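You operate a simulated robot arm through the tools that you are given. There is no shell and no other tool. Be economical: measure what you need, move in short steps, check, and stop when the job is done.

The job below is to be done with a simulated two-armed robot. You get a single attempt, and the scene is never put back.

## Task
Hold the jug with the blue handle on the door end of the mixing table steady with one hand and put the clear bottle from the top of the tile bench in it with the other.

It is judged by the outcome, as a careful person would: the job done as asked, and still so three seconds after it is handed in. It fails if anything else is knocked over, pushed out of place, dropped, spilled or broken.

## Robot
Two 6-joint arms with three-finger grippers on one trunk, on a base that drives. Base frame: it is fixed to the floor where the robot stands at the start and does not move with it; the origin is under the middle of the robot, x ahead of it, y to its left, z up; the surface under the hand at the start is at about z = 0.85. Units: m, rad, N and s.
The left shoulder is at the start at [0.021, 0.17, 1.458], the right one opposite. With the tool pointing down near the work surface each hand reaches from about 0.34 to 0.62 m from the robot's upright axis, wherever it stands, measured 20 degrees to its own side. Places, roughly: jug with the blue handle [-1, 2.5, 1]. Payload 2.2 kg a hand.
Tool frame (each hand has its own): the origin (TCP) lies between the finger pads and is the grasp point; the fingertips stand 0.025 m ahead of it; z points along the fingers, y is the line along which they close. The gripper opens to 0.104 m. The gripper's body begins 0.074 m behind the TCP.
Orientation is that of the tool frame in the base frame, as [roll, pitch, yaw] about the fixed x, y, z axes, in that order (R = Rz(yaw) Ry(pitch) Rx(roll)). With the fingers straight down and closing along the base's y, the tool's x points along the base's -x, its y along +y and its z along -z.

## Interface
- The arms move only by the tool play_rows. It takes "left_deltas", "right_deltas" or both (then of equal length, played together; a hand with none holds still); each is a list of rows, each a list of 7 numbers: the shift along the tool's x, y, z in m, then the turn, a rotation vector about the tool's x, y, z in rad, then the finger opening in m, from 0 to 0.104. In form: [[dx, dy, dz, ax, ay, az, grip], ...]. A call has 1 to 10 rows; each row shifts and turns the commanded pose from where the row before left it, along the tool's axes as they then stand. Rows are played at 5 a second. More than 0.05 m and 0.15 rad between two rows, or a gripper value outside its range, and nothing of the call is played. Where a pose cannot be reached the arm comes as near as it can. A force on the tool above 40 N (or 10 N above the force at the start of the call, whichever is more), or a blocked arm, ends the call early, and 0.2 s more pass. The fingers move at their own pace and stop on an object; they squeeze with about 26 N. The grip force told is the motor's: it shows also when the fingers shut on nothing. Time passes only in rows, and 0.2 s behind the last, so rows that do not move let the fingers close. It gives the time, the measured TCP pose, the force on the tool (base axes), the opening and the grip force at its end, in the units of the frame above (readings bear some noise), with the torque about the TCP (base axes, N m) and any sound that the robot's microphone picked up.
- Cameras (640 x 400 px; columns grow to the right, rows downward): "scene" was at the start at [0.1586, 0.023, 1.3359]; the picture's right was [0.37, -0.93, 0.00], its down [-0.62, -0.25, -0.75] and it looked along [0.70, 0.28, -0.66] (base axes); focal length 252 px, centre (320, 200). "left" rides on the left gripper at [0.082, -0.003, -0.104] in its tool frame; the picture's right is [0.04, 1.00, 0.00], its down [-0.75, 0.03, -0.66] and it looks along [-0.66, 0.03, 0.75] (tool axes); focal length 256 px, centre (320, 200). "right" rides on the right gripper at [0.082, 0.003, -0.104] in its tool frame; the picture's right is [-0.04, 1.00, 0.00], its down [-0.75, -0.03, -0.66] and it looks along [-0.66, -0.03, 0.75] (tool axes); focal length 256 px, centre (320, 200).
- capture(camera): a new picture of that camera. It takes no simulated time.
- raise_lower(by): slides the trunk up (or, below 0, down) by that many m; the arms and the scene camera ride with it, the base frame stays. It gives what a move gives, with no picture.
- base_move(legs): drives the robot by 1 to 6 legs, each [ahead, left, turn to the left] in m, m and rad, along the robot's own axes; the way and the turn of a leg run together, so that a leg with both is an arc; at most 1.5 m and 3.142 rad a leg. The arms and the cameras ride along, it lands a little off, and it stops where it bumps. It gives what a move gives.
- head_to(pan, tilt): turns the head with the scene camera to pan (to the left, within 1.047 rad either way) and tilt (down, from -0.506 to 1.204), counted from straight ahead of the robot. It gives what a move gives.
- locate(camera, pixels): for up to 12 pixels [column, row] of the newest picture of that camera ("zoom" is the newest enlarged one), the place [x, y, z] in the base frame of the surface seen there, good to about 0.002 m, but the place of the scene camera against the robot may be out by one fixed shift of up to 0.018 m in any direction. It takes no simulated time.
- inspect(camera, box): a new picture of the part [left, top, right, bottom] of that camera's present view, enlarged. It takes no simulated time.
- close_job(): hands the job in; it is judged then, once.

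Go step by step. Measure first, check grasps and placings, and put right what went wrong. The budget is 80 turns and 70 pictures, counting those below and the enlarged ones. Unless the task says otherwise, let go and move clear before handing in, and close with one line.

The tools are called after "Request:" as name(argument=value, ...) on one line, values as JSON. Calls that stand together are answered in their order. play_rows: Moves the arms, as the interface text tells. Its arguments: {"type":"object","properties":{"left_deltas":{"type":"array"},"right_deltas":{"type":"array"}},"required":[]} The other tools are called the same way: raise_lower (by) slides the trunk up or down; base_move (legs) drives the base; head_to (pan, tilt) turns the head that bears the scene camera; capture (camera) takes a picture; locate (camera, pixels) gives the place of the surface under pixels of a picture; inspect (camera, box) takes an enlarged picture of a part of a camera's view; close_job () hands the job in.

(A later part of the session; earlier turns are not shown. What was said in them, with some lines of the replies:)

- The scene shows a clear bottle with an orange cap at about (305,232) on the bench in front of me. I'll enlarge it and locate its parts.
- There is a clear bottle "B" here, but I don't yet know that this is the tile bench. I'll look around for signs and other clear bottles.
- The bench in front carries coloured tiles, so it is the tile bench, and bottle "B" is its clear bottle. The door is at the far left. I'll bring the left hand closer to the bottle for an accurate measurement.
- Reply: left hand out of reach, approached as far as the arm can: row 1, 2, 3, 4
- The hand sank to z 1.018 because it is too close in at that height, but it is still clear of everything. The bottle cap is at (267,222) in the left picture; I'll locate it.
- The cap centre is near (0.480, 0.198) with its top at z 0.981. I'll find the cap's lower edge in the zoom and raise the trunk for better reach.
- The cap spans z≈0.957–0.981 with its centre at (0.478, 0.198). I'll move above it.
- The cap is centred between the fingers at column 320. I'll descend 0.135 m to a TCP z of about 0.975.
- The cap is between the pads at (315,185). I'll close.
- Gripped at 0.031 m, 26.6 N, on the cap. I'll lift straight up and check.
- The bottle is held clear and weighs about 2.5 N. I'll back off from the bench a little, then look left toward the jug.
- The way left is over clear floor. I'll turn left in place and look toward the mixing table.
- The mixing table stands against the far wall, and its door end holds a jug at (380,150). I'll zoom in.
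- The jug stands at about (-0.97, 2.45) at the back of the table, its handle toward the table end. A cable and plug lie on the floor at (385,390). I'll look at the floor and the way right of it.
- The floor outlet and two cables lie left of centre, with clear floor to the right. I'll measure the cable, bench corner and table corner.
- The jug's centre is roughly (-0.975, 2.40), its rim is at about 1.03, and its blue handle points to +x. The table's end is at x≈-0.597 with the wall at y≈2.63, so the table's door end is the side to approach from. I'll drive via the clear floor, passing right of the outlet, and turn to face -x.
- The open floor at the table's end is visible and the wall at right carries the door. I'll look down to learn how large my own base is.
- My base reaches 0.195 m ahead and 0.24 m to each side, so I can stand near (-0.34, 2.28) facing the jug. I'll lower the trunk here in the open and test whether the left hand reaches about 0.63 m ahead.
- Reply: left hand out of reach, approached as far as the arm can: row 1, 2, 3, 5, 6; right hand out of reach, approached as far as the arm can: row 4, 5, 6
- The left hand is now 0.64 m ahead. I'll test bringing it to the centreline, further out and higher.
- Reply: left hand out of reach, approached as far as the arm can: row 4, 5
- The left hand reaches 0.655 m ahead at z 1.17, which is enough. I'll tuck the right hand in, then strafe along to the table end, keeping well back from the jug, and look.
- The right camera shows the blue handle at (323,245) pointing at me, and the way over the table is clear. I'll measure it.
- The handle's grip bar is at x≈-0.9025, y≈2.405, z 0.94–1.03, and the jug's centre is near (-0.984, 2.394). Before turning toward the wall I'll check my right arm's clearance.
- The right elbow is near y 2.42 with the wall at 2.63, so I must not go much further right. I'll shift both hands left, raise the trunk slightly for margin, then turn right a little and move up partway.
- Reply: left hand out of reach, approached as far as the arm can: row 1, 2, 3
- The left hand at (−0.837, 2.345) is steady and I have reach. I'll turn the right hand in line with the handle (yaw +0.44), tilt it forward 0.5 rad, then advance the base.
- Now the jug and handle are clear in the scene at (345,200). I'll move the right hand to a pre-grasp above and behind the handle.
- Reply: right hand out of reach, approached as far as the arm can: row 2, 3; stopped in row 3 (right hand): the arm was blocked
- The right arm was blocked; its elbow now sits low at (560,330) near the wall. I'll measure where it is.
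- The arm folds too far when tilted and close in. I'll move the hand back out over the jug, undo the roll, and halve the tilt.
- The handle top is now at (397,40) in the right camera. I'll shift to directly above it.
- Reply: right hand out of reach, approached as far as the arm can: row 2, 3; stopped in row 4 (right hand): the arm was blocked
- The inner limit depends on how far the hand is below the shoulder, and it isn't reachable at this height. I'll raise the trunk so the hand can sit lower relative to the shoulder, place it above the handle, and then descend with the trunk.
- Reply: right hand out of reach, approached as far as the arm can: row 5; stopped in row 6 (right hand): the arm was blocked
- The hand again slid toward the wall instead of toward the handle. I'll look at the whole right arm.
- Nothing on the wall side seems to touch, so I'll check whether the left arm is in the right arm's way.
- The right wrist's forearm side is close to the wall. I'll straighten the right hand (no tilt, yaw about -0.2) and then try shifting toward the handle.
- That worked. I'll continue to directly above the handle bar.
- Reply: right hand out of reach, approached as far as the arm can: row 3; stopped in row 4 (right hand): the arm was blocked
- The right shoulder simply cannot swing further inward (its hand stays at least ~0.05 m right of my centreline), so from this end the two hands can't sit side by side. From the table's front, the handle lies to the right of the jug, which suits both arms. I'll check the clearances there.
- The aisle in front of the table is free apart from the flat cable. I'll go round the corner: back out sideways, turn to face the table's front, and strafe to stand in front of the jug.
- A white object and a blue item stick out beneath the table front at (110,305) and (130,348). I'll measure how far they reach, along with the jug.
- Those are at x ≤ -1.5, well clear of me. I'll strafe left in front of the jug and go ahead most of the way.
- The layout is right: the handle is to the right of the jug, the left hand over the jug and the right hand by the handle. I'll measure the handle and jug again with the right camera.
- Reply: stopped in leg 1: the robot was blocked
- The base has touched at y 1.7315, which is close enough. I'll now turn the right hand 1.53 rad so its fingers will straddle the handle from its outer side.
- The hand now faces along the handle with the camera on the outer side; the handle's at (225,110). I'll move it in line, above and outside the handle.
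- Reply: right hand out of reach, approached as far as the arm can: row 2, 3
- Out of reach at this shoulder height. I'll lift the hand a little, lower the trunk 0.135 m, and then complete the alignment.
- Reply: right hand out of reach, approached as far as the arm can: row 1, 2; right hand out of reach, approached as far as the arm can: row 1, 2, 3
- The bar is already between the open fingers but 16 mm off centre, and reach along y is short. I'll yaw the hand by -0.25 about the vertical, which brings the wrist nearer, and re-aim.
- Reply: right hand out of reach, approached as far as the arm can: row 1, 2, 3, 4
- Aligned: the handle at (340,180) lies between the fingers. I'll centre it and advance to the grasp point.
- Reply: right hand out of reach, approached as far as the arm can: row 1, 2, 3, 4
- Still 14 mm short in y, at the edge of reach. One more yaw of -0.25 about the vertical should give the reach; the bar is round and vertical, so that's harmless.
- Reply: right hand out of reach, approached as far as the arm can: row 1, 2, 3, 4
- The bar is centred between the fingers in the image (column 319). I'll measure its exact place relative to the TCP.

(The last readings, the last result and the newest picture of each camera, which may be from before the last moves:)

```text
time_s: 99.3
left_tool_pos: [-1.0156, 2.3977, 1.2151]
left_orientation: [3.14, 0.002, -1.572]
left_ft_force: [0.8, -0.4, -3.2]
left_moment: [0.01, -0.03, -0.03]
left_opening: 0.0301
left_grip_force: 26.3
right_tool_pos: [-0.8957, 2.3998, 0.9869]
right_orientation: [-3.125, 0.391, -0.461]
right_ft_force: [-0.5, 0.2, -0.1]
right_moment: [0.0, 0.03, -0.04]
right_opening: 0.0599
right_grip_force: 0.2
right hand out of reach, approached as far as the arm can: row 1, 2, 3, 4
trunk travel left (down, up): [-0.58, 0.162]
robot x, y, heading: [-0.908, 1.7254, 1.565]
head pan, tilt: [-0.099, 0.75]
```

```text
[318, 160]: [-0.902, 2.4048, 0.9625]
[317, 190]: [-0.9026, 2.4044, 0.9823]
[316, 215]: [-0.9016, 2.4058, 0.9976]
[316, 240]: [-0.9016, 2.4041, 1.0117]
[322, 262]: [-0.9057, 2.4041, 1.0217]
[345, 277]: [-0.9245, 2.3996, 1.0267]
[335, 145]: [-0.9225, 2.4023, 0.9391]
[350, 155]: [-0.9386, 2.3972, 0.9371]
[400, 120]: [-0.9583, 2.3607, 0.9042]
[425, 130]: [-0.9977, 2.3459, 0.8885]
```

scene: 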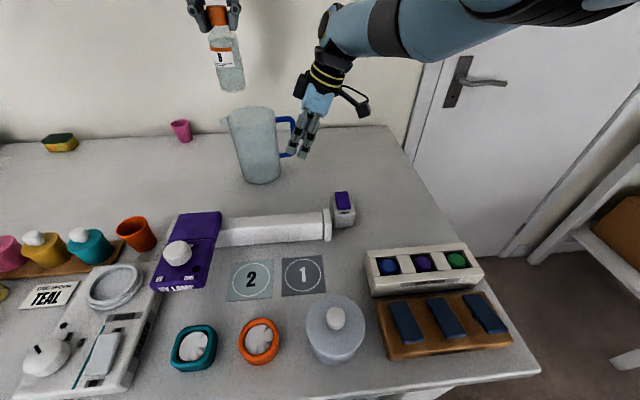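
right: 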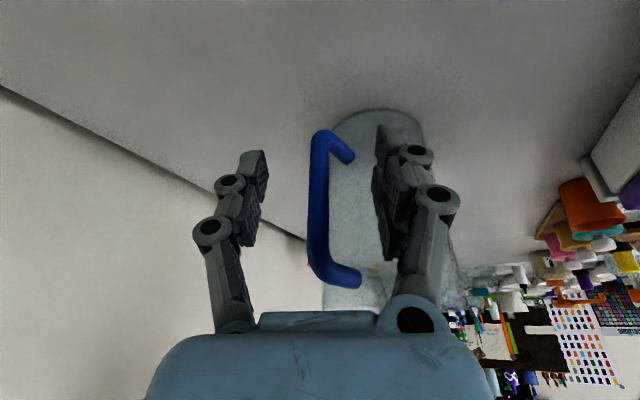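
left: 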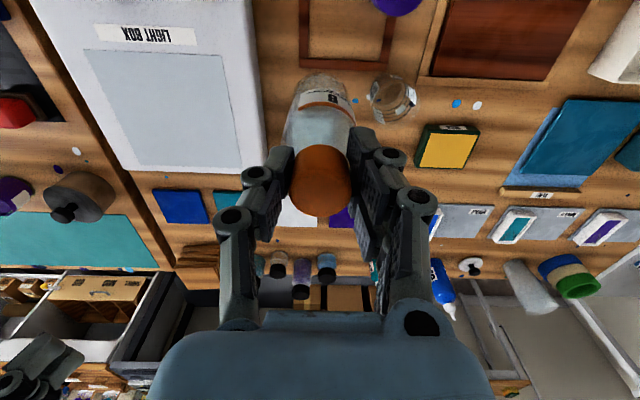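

The bar's centre is 11 mm ahead of the finger line along tool −x. I'll nudge that way, then check the position before closing.

Request:
play_rows(right_deltas=[[-0.006, 0.001, 0.002, 0, 0, 0, 0.06], [-0.006, 0, 0.004, 0, 0, 0, 0.04], [0, 0, 0, 0, 0, 0, 0.04]])

```text
time_s: 100.1
left_tool_pos: [-1.0157, 2.3986, 1.2146]
left_orientation: [3.14, 0.004, -1.573]
left_ft_force: [0.0, 0.2, -2.1]
left_moment: [0.0, 0.03, -0.01]
left_opening: 0.0302
left_grip_force: 25.9
right_tool_pos: [-0.9022, 2.3987, 0.9859]
right_orientation: [-3.126, 0.389, -0.461]
right_ft_force: [0.6, -0.5, 0.6]
right_moment: [0.02, 0.02, 0.02]
right_opening: 0.0399
right_grip_force: 0.0
right hand out of reach, approached as far as the arm can: row 2
trunk travel left (down, up): [-0.58, 0.162]
robot x, y, heading: [-0.9151, 1.7262, 1.572]
head pan, tilt: [-0.099, 0.75]
```

Bar within 6 mm of the finger centreline. Closing the right fingers on the handle now.

Request:
play_rows(right_deltas=[[0, 0, 0, 0, 0, 0, 0.02], [0, 0, 0, 0, 0, 0, 0.012], [0, 0, 0, 0, 0, 0, 0.006], [0, 0, 0, 0, 0, 0, 0.0], [0, 0, 0, 0, 0, 0, 0.0]])

Request:
capture(camera="right")

Request:
capture(camera="left")

```text
time_s: 101.3
left_tool_pos: [-1.0161, 2.3976, 1.2157]
left_orientation: [3.14, 0.003, -1.573]
left_ft_force: [-0.3, -0.2, -3.1]
left_moment: [-0.01, -0.02, 0.02]
left_opening: 0.0303
left_grip_force: 26.0
right_tool_pos: [-0.9033, 2.3969, 0.9868]
right_orientation: [-3.126, 0.389, -0.461]
right_ft_force: [0.1, -0.3, 0.4]
right_moment: [-0.02, -0.05, 0.0]
right_opening: 0.0116
right_grip_force: 25.8
trunk travel left (down, up): [-0.58, 0.162]
robot x, y, heading: [-0.9108, 1.7279, 1.57]
head pan, tilt: [-0.099, 0.75]
```

```text
16 pictures are left
```

right: 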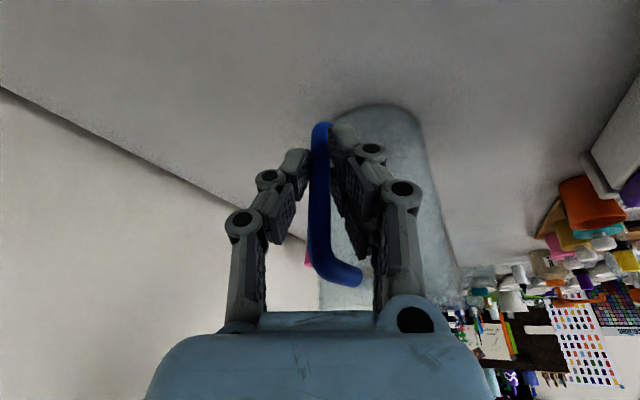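

```text
15 pictures are left
```

left: 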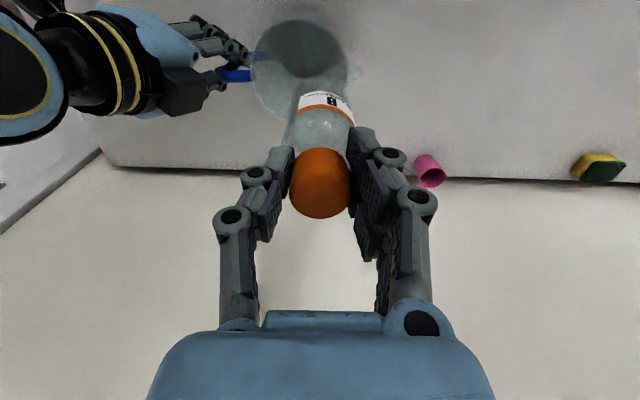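

The right hand holds the handle (0.0116 m, 25.8 N). Now I'll find the jug's mouth exactly in the left camera.

Request:
inspect(camera="left", box=[200, 0, 400, 130])

Request:
locate(camera="zoom", pixels=[[170, 230], [180, 270], [215, 330], [260, 355], [490, 220], [480, 250], [170, 170], [300, 60], [320, 250], [230, 100], [440, 100], [500, 225]])

```text
3.08 times, centred on (300, 65) of left
```

zoom: 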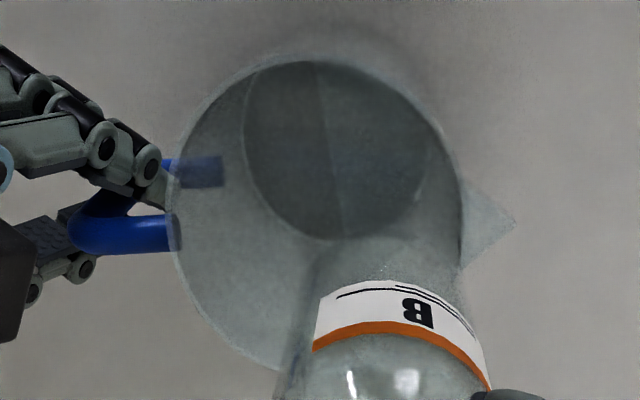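

```text
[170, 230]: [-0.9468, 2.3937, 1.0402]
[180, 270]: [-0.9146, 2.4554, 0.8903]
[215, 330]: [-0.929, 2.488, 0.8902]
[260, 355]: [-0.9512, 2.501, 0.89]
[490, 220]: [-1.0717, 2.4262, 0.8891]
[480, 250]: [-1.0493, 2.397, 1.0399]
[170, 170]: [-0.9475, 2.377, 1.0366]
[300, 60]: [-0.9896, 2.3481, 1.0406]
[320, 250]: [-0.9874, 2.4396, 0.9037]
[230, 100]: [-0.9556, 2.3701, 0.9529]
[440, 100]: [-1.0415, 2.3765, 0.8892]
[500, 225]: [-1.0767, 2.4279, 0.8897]
```

The mouth's centre is about (-0.994, 2.396), radius 0.048, rim z 1.04. I'll shift the bottle 22 mm to the right over it, look, and then lower.

Request:
play_rows(left_deltas=[[0.001, -0.011, 0, 0, 0, 0, 0], [0.001, -0.011, 0, 0, 0, 0, 0], [0, 0, 0.02, 0, 0, 0, 0], [0, 0, 0, 0, 0, 0, 0]])

Request:
inspect(camera="left", box=[200, 0, 400, 130])

Request:
inspect(camera="scene", box=[160, 0, 360, 200])

```text
time_s: 102.3
left_tool_pos: [-0.9927, 2.3955, 1.1959]
left_orientation: [3.14, 0.004, -1.573]
left_ft_force: [-1.4, 0.0, -3.1]
left_moment: [-0.02, 0.0, -0.01]
left_opening: 0.0301
left_grip_force: 25.5
right_tool_pos: [-0.9026, 2.3974, 0.9848]
right_orientation: [-3.124, 0.39, -0.461]
right_ft_force: [1.0, 0.4, 0.3]
right_moment: [0.02, -0.04, -0.01]
right_opening: 0.0116
right_grip_force: 26.0
trunk travel left (down, up): [-0.58, 0.162]
robot x, y, heading: [-0.9111, 1.7257, 1.571]
head pan, tilt: [-0.099, 0.75]
```

```text
3.08 times, centred on (300, 65) of left
```

zoom: 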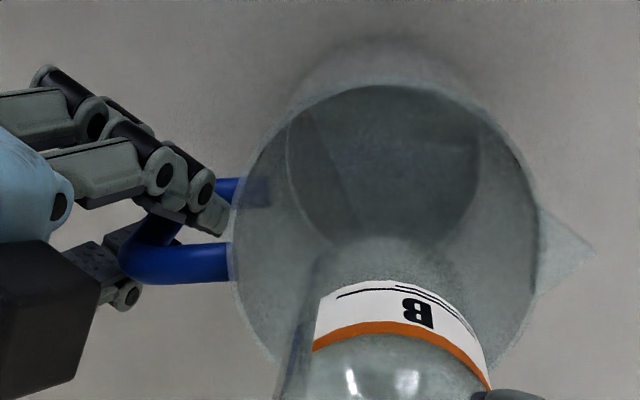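

```text
2.00 times, centred on (260, 100) of scene
```

zoom: 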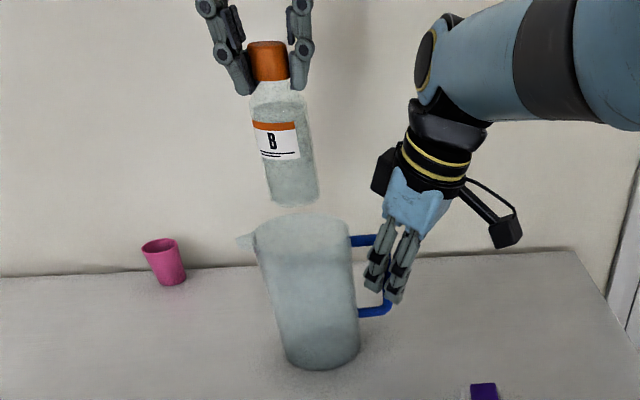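

The bottle hangs in line with the jug's mouth. I'll lower it slowly.

Request:
play_rows(left_deltas=[[0, 0, 0.02, 0, 0, 0, 0], [0, 0, 0.02, 0, 0, 0, 0], [0, 0, 0.02, 0, 0, 0, 0], [0, 0, 0.02, 0, 0, 0, 0], [0, 0, 0.02, 0, 0, 0, 0], [0, 0, 0, 0, 0, 0, 0]])

Request:
inspect(camera="scene", box=[160, 0, 360, 200])

Request:
capture(camera="left")

```text
time_s: 103.7
left_tool_pos: [-0.9964, 2.3909, 1.0965]
left_orientation: [3.139, 0.003, -1.571]
left_ft_force: [-0.5, -0.2, -3.2]
left_moment: [0.01, -0.03, 0.02]
left_opening: 0.0302
left_grip_force: 26.1
left hand out of reach, approached as far as the arm can: row 4, 5
right_tool_pos: [-0.902, 2.3969, 0.9876]
right_orientation: [-3.123, 0.388, -0.461]
right_ft_force: [-0.5, 0.0, -0.1]
right_moment: [0.01, -0.05, -0.02]
right_opening: 0.0114
right_grip_force: 26.3
trunk travel left (down, up): [-0.58, 0.162]
robot x, y, heading: [-0.9083, 1.7298, 1.568]
head pan, tilt: [-0.099, 0.75]
```

```text
2.00 times, centred on (260, 100) of scene
```

zoom: 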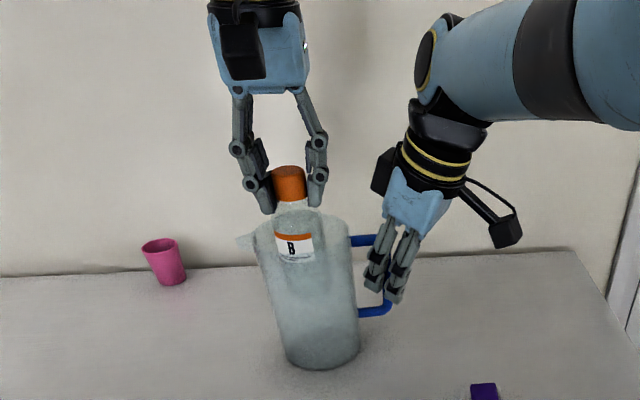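

```text
10 pictures are left
```

left: 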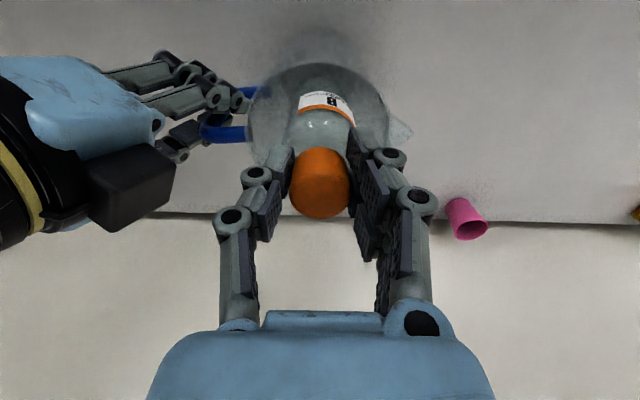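

The bottle is well inside the mouth (right hand steady). Reach is drawing it back slightly (y 2.391), so I'll continue in small steps and watch y.

Request:
play_rows(left_deltas=[[0, 0, 0.015, 0, 0, 0, 0], [0, 0, 0.015, 0, 0, 0, 0], [0, 0, 0, 0, 0, 0, 0]])

```text
time_s: 104.5
left_tool_pos: [-0.9994, 2.388, 1.067]
left_orientation: [3.138, 0.003, -1.573]
left_ft_force: [0.0, 0.3, -2.7]
left_moment: [-0.01, -0.02, -0.01]
left_opening: 0.0301
left_grip_force: 26.4
right_tool_pos: [-0.903, 2.3973, 0.9864]
right_orientation: [-3.123, 0.389, -0.46]
right_ft_force: [-0.1, 0.8, -0.8]
right_moment: [0.03, -0.02, 0.0]
right_opening: 0.0112
right_grip_force: 26.0
trunk travel left (down, up): [-0.58, 0.162]
robot x, y, heading: [-0.9079, 1.7293, 1.564]
head pan, tilt: [-0.099, 0.75]
```

Small drift to (−0.9994, 2.388). I'll correct x, add a 0.05 rad forward tilt to gain reach, and go on down gently.

Request:
play_rows(left_deltas=[[-0.004, -0.005, 0, 0, -0.05, 0, 0], [0, 0, 0.012, 0, 0, 0, 0], [0, 0, 0.012, 0, 0, 0, 0], [0, 0, 0, 0, 0, 0, 0]])

Request:
capture(camera="left")

```text
time_s: 105.5
left_tool_pos: [-0.9938, 2.3915, 1.042]
left_orientation: [-3.14, 0.054, -1.573]
left_ft_force: [-0.2, 0.3, -3.1]
left_moment: [-0.01, 0.0, -0.01]
left_opening: 0.0301
left_grip_force: 26.1
left hand out of reach, approached as far as the arm can: row 3
right_tool_pos: [-0.9042, 2.3978, 0.9868]
right_orientation: [-3.124, 0.388, -0.461]
right_ft_force: [0.3, 0.5, 0.5]
right_moment: [0.01, -0.05, -0.01]
right_opening: 0.0111
right_grip_force: 25.4
trunk travel left (down, up): [-0.58, 0.162]
robot x, y, heading: [-0.9078, 1.7275, 1.568]
head pan, tilt: [-0.099, 0.75]
```

```text
9 pictures are left
```

left: 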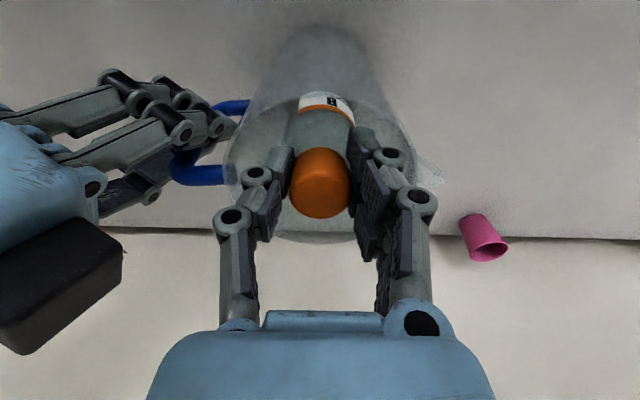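

The fingers fit inside the mouth with room. I'll lower the last ~20 mm until the floor of the jug is felt.

Request:
play_rows(left_deltas=[[0, 0, 0.008, 0, 0, 0, 0], [0, 0, 0.006, 0, 0, 0, 0], [0, 0, 0, 0, 0, 0, 0]])

```text
time_s: 106.3
left_tool_pos: [-0.9957, 2.3901, 1.0288]
left_orientation: [3.141, 0.054, -1.572]
left_ft_force: [0.7, 0.0, -3.2]
left_moment: [-0.01, -0.02, -0.02]
left_opening: 0.0302
left_grip_force: 25.8
right_tool_pos: [-0.9032, 2.3982, 0.986]
right_orientation: [-3.125, 0.388, -0.461]
right_ft_force: [0.6, -0.1, 0.2]
right_moment: [0.02, -0.03, 0.01]
right_opening: 0.0109
right_grip_force: 26.1
trunk travel left (down, up): [-0.58, 0.162]
robot x, y, heading: [-0.9094, 1.7251, 1.567]
head pan, tilt: [-0.099, 0.75]
```

Request:
play_rows(left_deltas=[[0, 0, 0.004, 0, 0, 0, 0], [0, 0, 0.004, 0, 0, 0, 0], [0, 0, 0, 0, 0, 0, 0]])

```text
time_s: 107.1
left_tool_pos: [-0.9964, 2.3886, 1.0196]
left_orientation: [3.141, 0.055, -1.573]
left_ft_force: [1.2, 0.3, -2.6]
left_moment: [-0.01, 0.08, -0.03]
left_opening: 0.0302
left_grip_force: 25.8
left hand out of reach, approached as far as the arm can: row 1
right_tool_pos: [-0.9033, 2.3973, 0.9863]
right_orientation: [-3.123, 0.39, -0.46]
right_ft_force: [-1.9, -0.1, -0.6]
right_moment: [0.03, -0.09, 0.01]
right_opening: 0.0112
right_grip_force: 25.8
trunk travel left (down, up): [-0.58, 0.162]
robot x, y, heading: [-0.9077, 1.731, 1.57]
head pan, tilt: [-0.099, 0.75]
```

Slight contact is beginning (about 1–2 N in x on both hands). I'll go a few millimetres more.

Request:
play_rows(left_deltas=[[0, -0.002, 0.003, 0, 0, 0, 0], [0, 0, 0.003, 0, 0, 0, 0], [0, 0, 0, 0, 0, 0, 0]])

Request:
inspect(camera="scene", box=[190, 60, 340, 200])

```text
time_s: 107.9
left_tool_pos: [-0.9959, 2.3861, 1.0167]
left_orientation: [-3.141, 0.056, -1.577]
left_ft_force: [4.7, 1.4, 0.3]
left_moment: [-0.13, 0.21, -0.03]
left_opening: 0.0299
left_grip_force: 26.0
left hand out of reach, approached as far as the arm can: row 2
right_tool_pos: [-0.9041, 2.3971, 0.9879]
right_orientation: [-3.125, 0.391, -0.459]
right_ft_force: [-3.9, -0.6, 0.5]
right_moment: [0.05, -0.14, 0.03]
right_opening: 0.0109
right_grip_force: 25.5
trunk travel left (down, up): [-0.58, 0.162]
robot x, y, heading: [-0.9107, 1.7281, 1.567]
head pan, tilt: [-0.099, 0.75]
```

```text
2.86 times, centred on (265, 130) of scene
```

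zoom: 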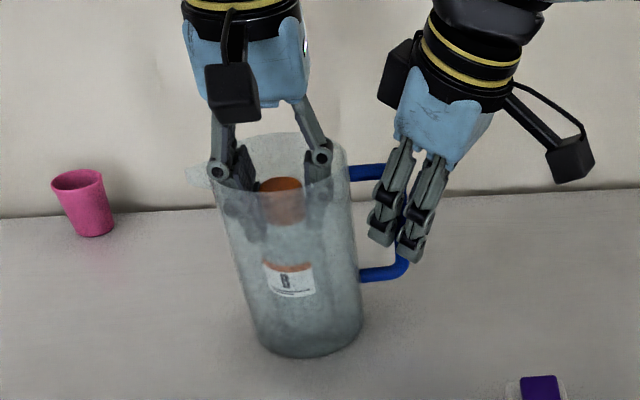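

The jug floor now bears the bottle's weight (z force about 0). A sideways 4.7 N says my left finger rubs the rim's spout side, so I'll ease 5 mm to the right, then open only slightly.

Request:
play_rows(left_deltas=[[0, -0.003, 0, 0, 0, 0, 0], [0, -0.002, 0, 0, 0, 0, 0], [0, 0, 0, 0, 0, 0, 0]])

```text
time_s: 108.7
left_tool_pos: [-0.9918, 2.384, 1.0154]
left_orientation: [3.14, 0.054, -1.571]
left_ft_force: [-0.9, -1.3, -1.0]
left_moment: [-0.02, 0.01, 0.0]
left_opening: 0.03
left_grip_force: 26.0
right_tool_pos: [-0.9035, 2.3976, 0.9859]
right_orientation: [-3.123, 0.389, -0.46]
right_ft_force: [0.1, 0.6, 0.4]
right_moment: [-0.09, 0.04, -0.01]
right_opening: 0.0111
right_grip_force: 25.4
trunk travel left (down, up): [-0.58, 0.162]
robot x, y, heading: [-0.9123, 1.7283, 1.575]
head pan, tilt: [-0.099, 0.75]
```

Sideways force is gone and the bottle is on the jug's floor. I'll open a few millimetres to release the cap.

Request:
play_rows(left_deltas=[[0, 0, 0, 0, 0, 0, 0.034], [0, 0, 0, 0, 0, 0, 0.038], [0, 0, 0, 0, 0, 0, 0.042], [0, 0, 0, 0, 0, 0, 0.042]])

Request:
capture(camera="left")

```text
time_s: 109.7
left_tool_pos: [-0.9912, 2.3853, 1.0168]
left_orientation: [3.141, 0.054, -1.572]
left_ft_force: [-4.1, 1.4, 0.3]
left_moment: [-0.04, -0.07, 0.06]
left_opening: 0.039
left_grip_force: 0.1
right_tool_pos: [-0.9025, 2.3982, 0.9859]
right_orientation: [-3.124, 0.388, -0.462]
right_ft_force: [4.3, -0.9, -0.1]
right_moment: [0.04, -0.01, -0.01]
right_opening: 0.011
right_grip_force: 25.6
trunk travel left (down, up): [-0.58, 0.162]
robot x, y, heading: [-0.9122, 1.7274, 1.571]
head pan, tilt: [-0.099, 0.75]
```

```text
7 pictures are left
```

left: 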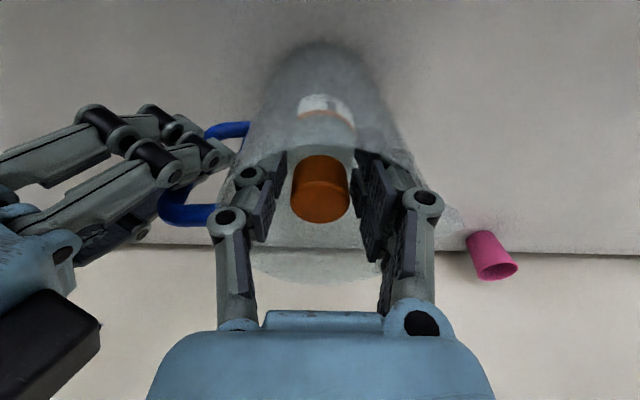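

Released: opening 0.039 versus cap 0.030, with only light finger–rim contact. I'll narrow slightly to 0.037, recentre 1.5 mm and lift out slowly.

Request:
play_rows(left_deltas=[[0, 0.0015, 0, 0, 0, 0, 0.037], [0, 0, 0, 0, 0, 0, 0.037], [0, 0, -0.006, 0, 0, 0, 0.037], [0, 0, -0.008, 0, 0, 0, 0.037], [0, 0, -0.01, 0, 0, 0, 0.037], [0, 0, 0, 0, 0, 0, 0.037]])

Request:
capture(camera="left")

```text
time_s: 111.1
left_tool_pos: [-0.9927, 2.3884, 1.0388]
left_orientation: [3.139, 0.049, -1.574]
left_ft_force: [-0.5, -2.0, 0.1]
left_moment: [0.0, 0.01, -0.02]
left_opening: 0.037
left_grip_force: 0.1
left hand out of reach, approached as far as the arm can: row 5
right_tool_pos: [-0.9037, 2.3974, 0.986]
right_orientation: [-3.124, 0.388, -0.461]
right_ft_force: [-0.3, 0.0, -0.8]
right_moment: [-0.11, -0.13, 0.01]
right_opening: 0.0111
right_grip_force: 25.8
trunk travel left (down, up): [-0.58, 0.162]
robot x, y, heading: [-0.9123, 1.7307, 1.575]
head pan, tilt: [-0.099, 0.75]
```

```text
6 pictures are left
```

left: 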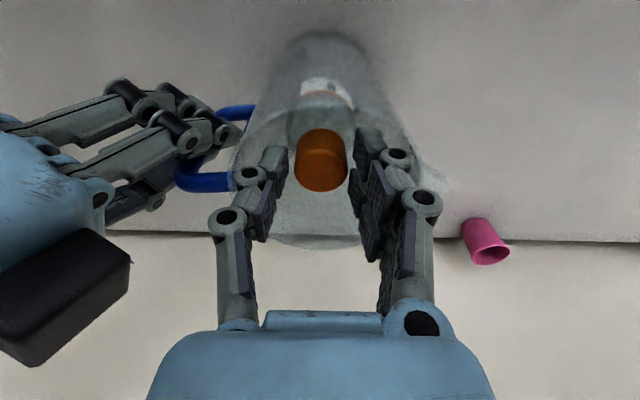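

The cap stays behind in the jug as the fingers rise. I'll continue lifting clear.

Request:
play_rows(left_deltas=[[0, 0, -0.012, 0, 0, 0, 0.037], [0, 0, -0.015, 0, 0, 0, 0.037], [0, 0, -0.02, 0, 0, 0, 0.037], [0, 0, -0.03, 0, 0, 0, 0.037], [0, 0, -0.03, 0, 0, 0, 0.037], [0, 0, -0.03, 0, 0, 0, 0.037], [0, 0.02, -0.01, 0, 0, 0, 0.037], [0, 0.03, 0, 0, 0, 0, 0.037], [0, 0, 0, 0, 0, 0, 0.037]])

Request:
inspect(camera="scene", box=[160, 40, 360, 200])

```text
time_s: 113.1
left_tool_pos: [-1.0312, 2.411, 1.1853]
left_orientation: [3.14, 0.051, -1.576]
left_ft_force: [-0.6, 0.0, -0.2]
left_moment: [0.02, -0.02, 0.0]
left_opening: 0.037
left_grip_force: 0.0
left hand out of reach, approached as far as the arm can: row 1, 2, 3, 4, 5, 7, 8
right_tool_pos: [-0.9034, 2.3982, 0.9866]
right_orientation: [-3.124, 0.39, -0.462]
right_ft_force: [0.9, 0.2, -0.8]
right_moment: [-0.04, -0.13, -0.04]
right_opening: 0.011
right_grip_force: 25.7
trunk travel left (down, up): [-0.58, 0.162]
robot x, y, heading: [-0.9139, 1.7276, 1.569]
head pan, tilt: [-0.099, 0.75]
```

```text
2.50 times, centred on (260, 120) of scene
```

zoom: 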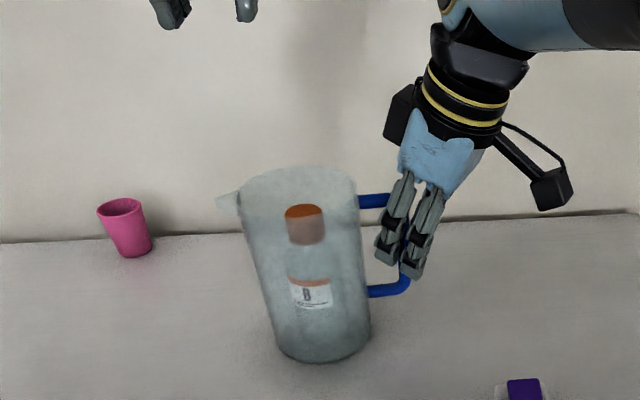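

The bottle stands in the jug. Now I'll let go of the handle and back the right hand out along the way it came.

Request:
play_rows(right_deltas=[[0, 0, 0, 0, 0, 0, 0.016], [0, 0, 0, 0, 0, 0, 0.03], [0, 0, 0, 0, 0, 0, 0.05], [0, 0, 0, 0, 0, 0, 0.05], [0.01, 0, -0.01, 0, 0, 0, 0.05], [0.012, 0, -0.015, 0, 0, 0, 0.05], [0.012, 0, -0.02, 0, 0, 0, 0.05], [0.012, 0, -0.02, 0, 0, 0, 0.05], [0, 0, 0, 0, 0, 0, 0.05]])

Request:
capture(camera="right")

```text
time_s: 115.1
left_tool_pos: [-1.0318, 2.4113, 1.1862]
left_orientation: [3.138, 0.051, -1.573]
left_ft_force: [-1.1, -0.1, 0.8]
left_moment: [-0.02, 0.01, 0.02]
left_opening: 0.037
left_grip_force: 0.0
right_tool_pos: [-0.8549, 2.4136, 1.015]
right_orientation: [-3.124, 0.389, -0.459]
right_ft_force: [-0.2, 1.0, 0.3]
right_moment: [-0.03, -0.03, 0.02]
right_opening: 0.0501
right_grip_force: 0.1
right hand out of reach, approached as far as the arm can: row 5, 6, 7, 8
trunk travel left (down, up): [-0.58, 0.162]
robot x, y, heading: [-0.9098, 1.731, 1.571]
head pan, tilt: [-0.099, 0.75]
```

```text
4 pictures are left
```

right: 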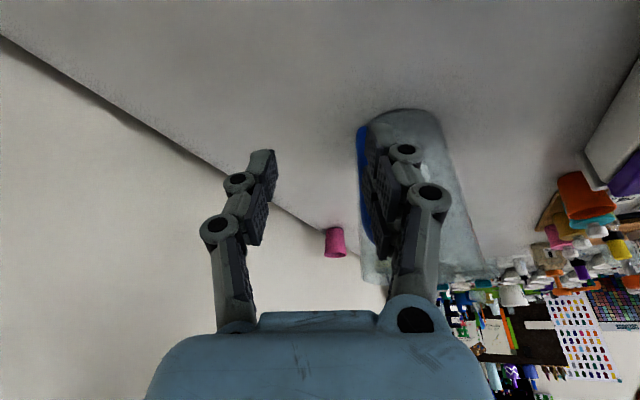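

The right hand is about 4 cm clear of the handle. I'll raise both hands with the trunk and back the base away.

Request:
raise_lower(by=0.15)

Request:
base_move(legs=[[-0.25, 0, 0]])

Request:
capture(camera="scene")

Request:
inspect(camera="scene", box=[200, 0, 360, 130])

```text
time_s: 116.8
left_tool_pos: [-1.0335, 2.4099, 1.3337]
left_orientation: [3.138, 0.052, -1.574]
left_ft_force: [0.6, -0.7, -0.3]
left_moment: [0.0, 0.01, 0.01]
left_opening: 0.037
left_grip_force: 0.1
right_tool_pos: [-0.8534, 2.4152, 1.1646]
right_orientation: [-3.125, 0.388, -0.461]
right_ft_force: [0.1, 0.3, -0.8]
right_moment: [0.01, 0.04, -0.01]
right_opening: 0.0501
right_grip_force: 0.1
trunk travel left (down, up): [-0.73, 0.012]
robot x, y, heading: [-0.9111, 1.7262, 1.569]
head pan, tilt: [-0.099, 0.75]
```

```text
time_s: 118.7
left_tool_pos: [-1.0335, 2.1585, 1.3345]
left_orientation: [3.14, 0.054, -1.573]
left_ft_force: [-0.3, -0.1, 0.6]
left_moment: [0.03, -0.01, 0.0]
left_opening: 0.0369
left_grip_force: 0.0
right_tool_pos: [-0.8534, 2.1631, 1.1647]
right_orientation: [-3.124, 0.389, -0.463]
right_ft_force: [0.3, -0.5, 1.0]
right_moment: [0.03, 0.03, 0.01]
right_opening: 0.0498
right_grip_force: 0.0
trunk travel left (down, up): [-0.73, 0.012]
robot x, y, heading: [-0.9095, 1.4761, 1.567]
head pan, tilt: [-0.099, 0.75]
```

```text
3 pictures are left
```

scene: 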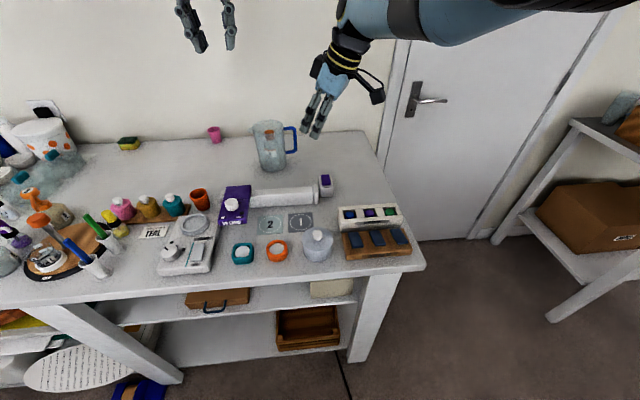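

```text
3.08 times, centred on (280, 65) of scene
```

zoom: 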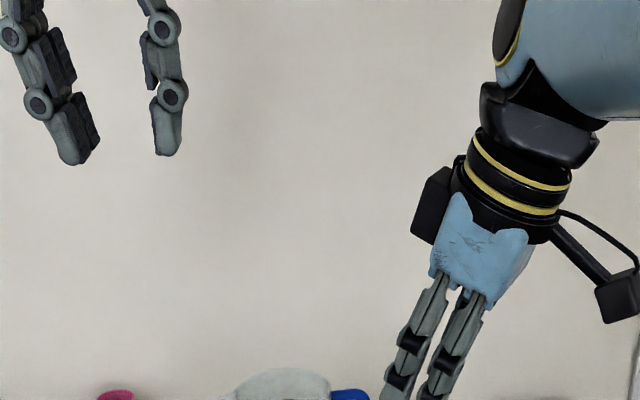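

The scene picture shows the jug upright at (270,147) with the bottle and its orange cap inside. Nothing else on the table has moved and both hands are clear, so I'm handing the job in.

Request:
close_job()

```text
The job is handed in.
```

The clear bottle from the tile bench now stands in the blue-handled jug. I held the jug by its handle while the bottle went in, and both hands had let go and moved clear before I handed the job in. While I was parking at the mixing table, the base lightly bumped something at the table front and stopped. The last picture showed nothing knocked over or out of place.
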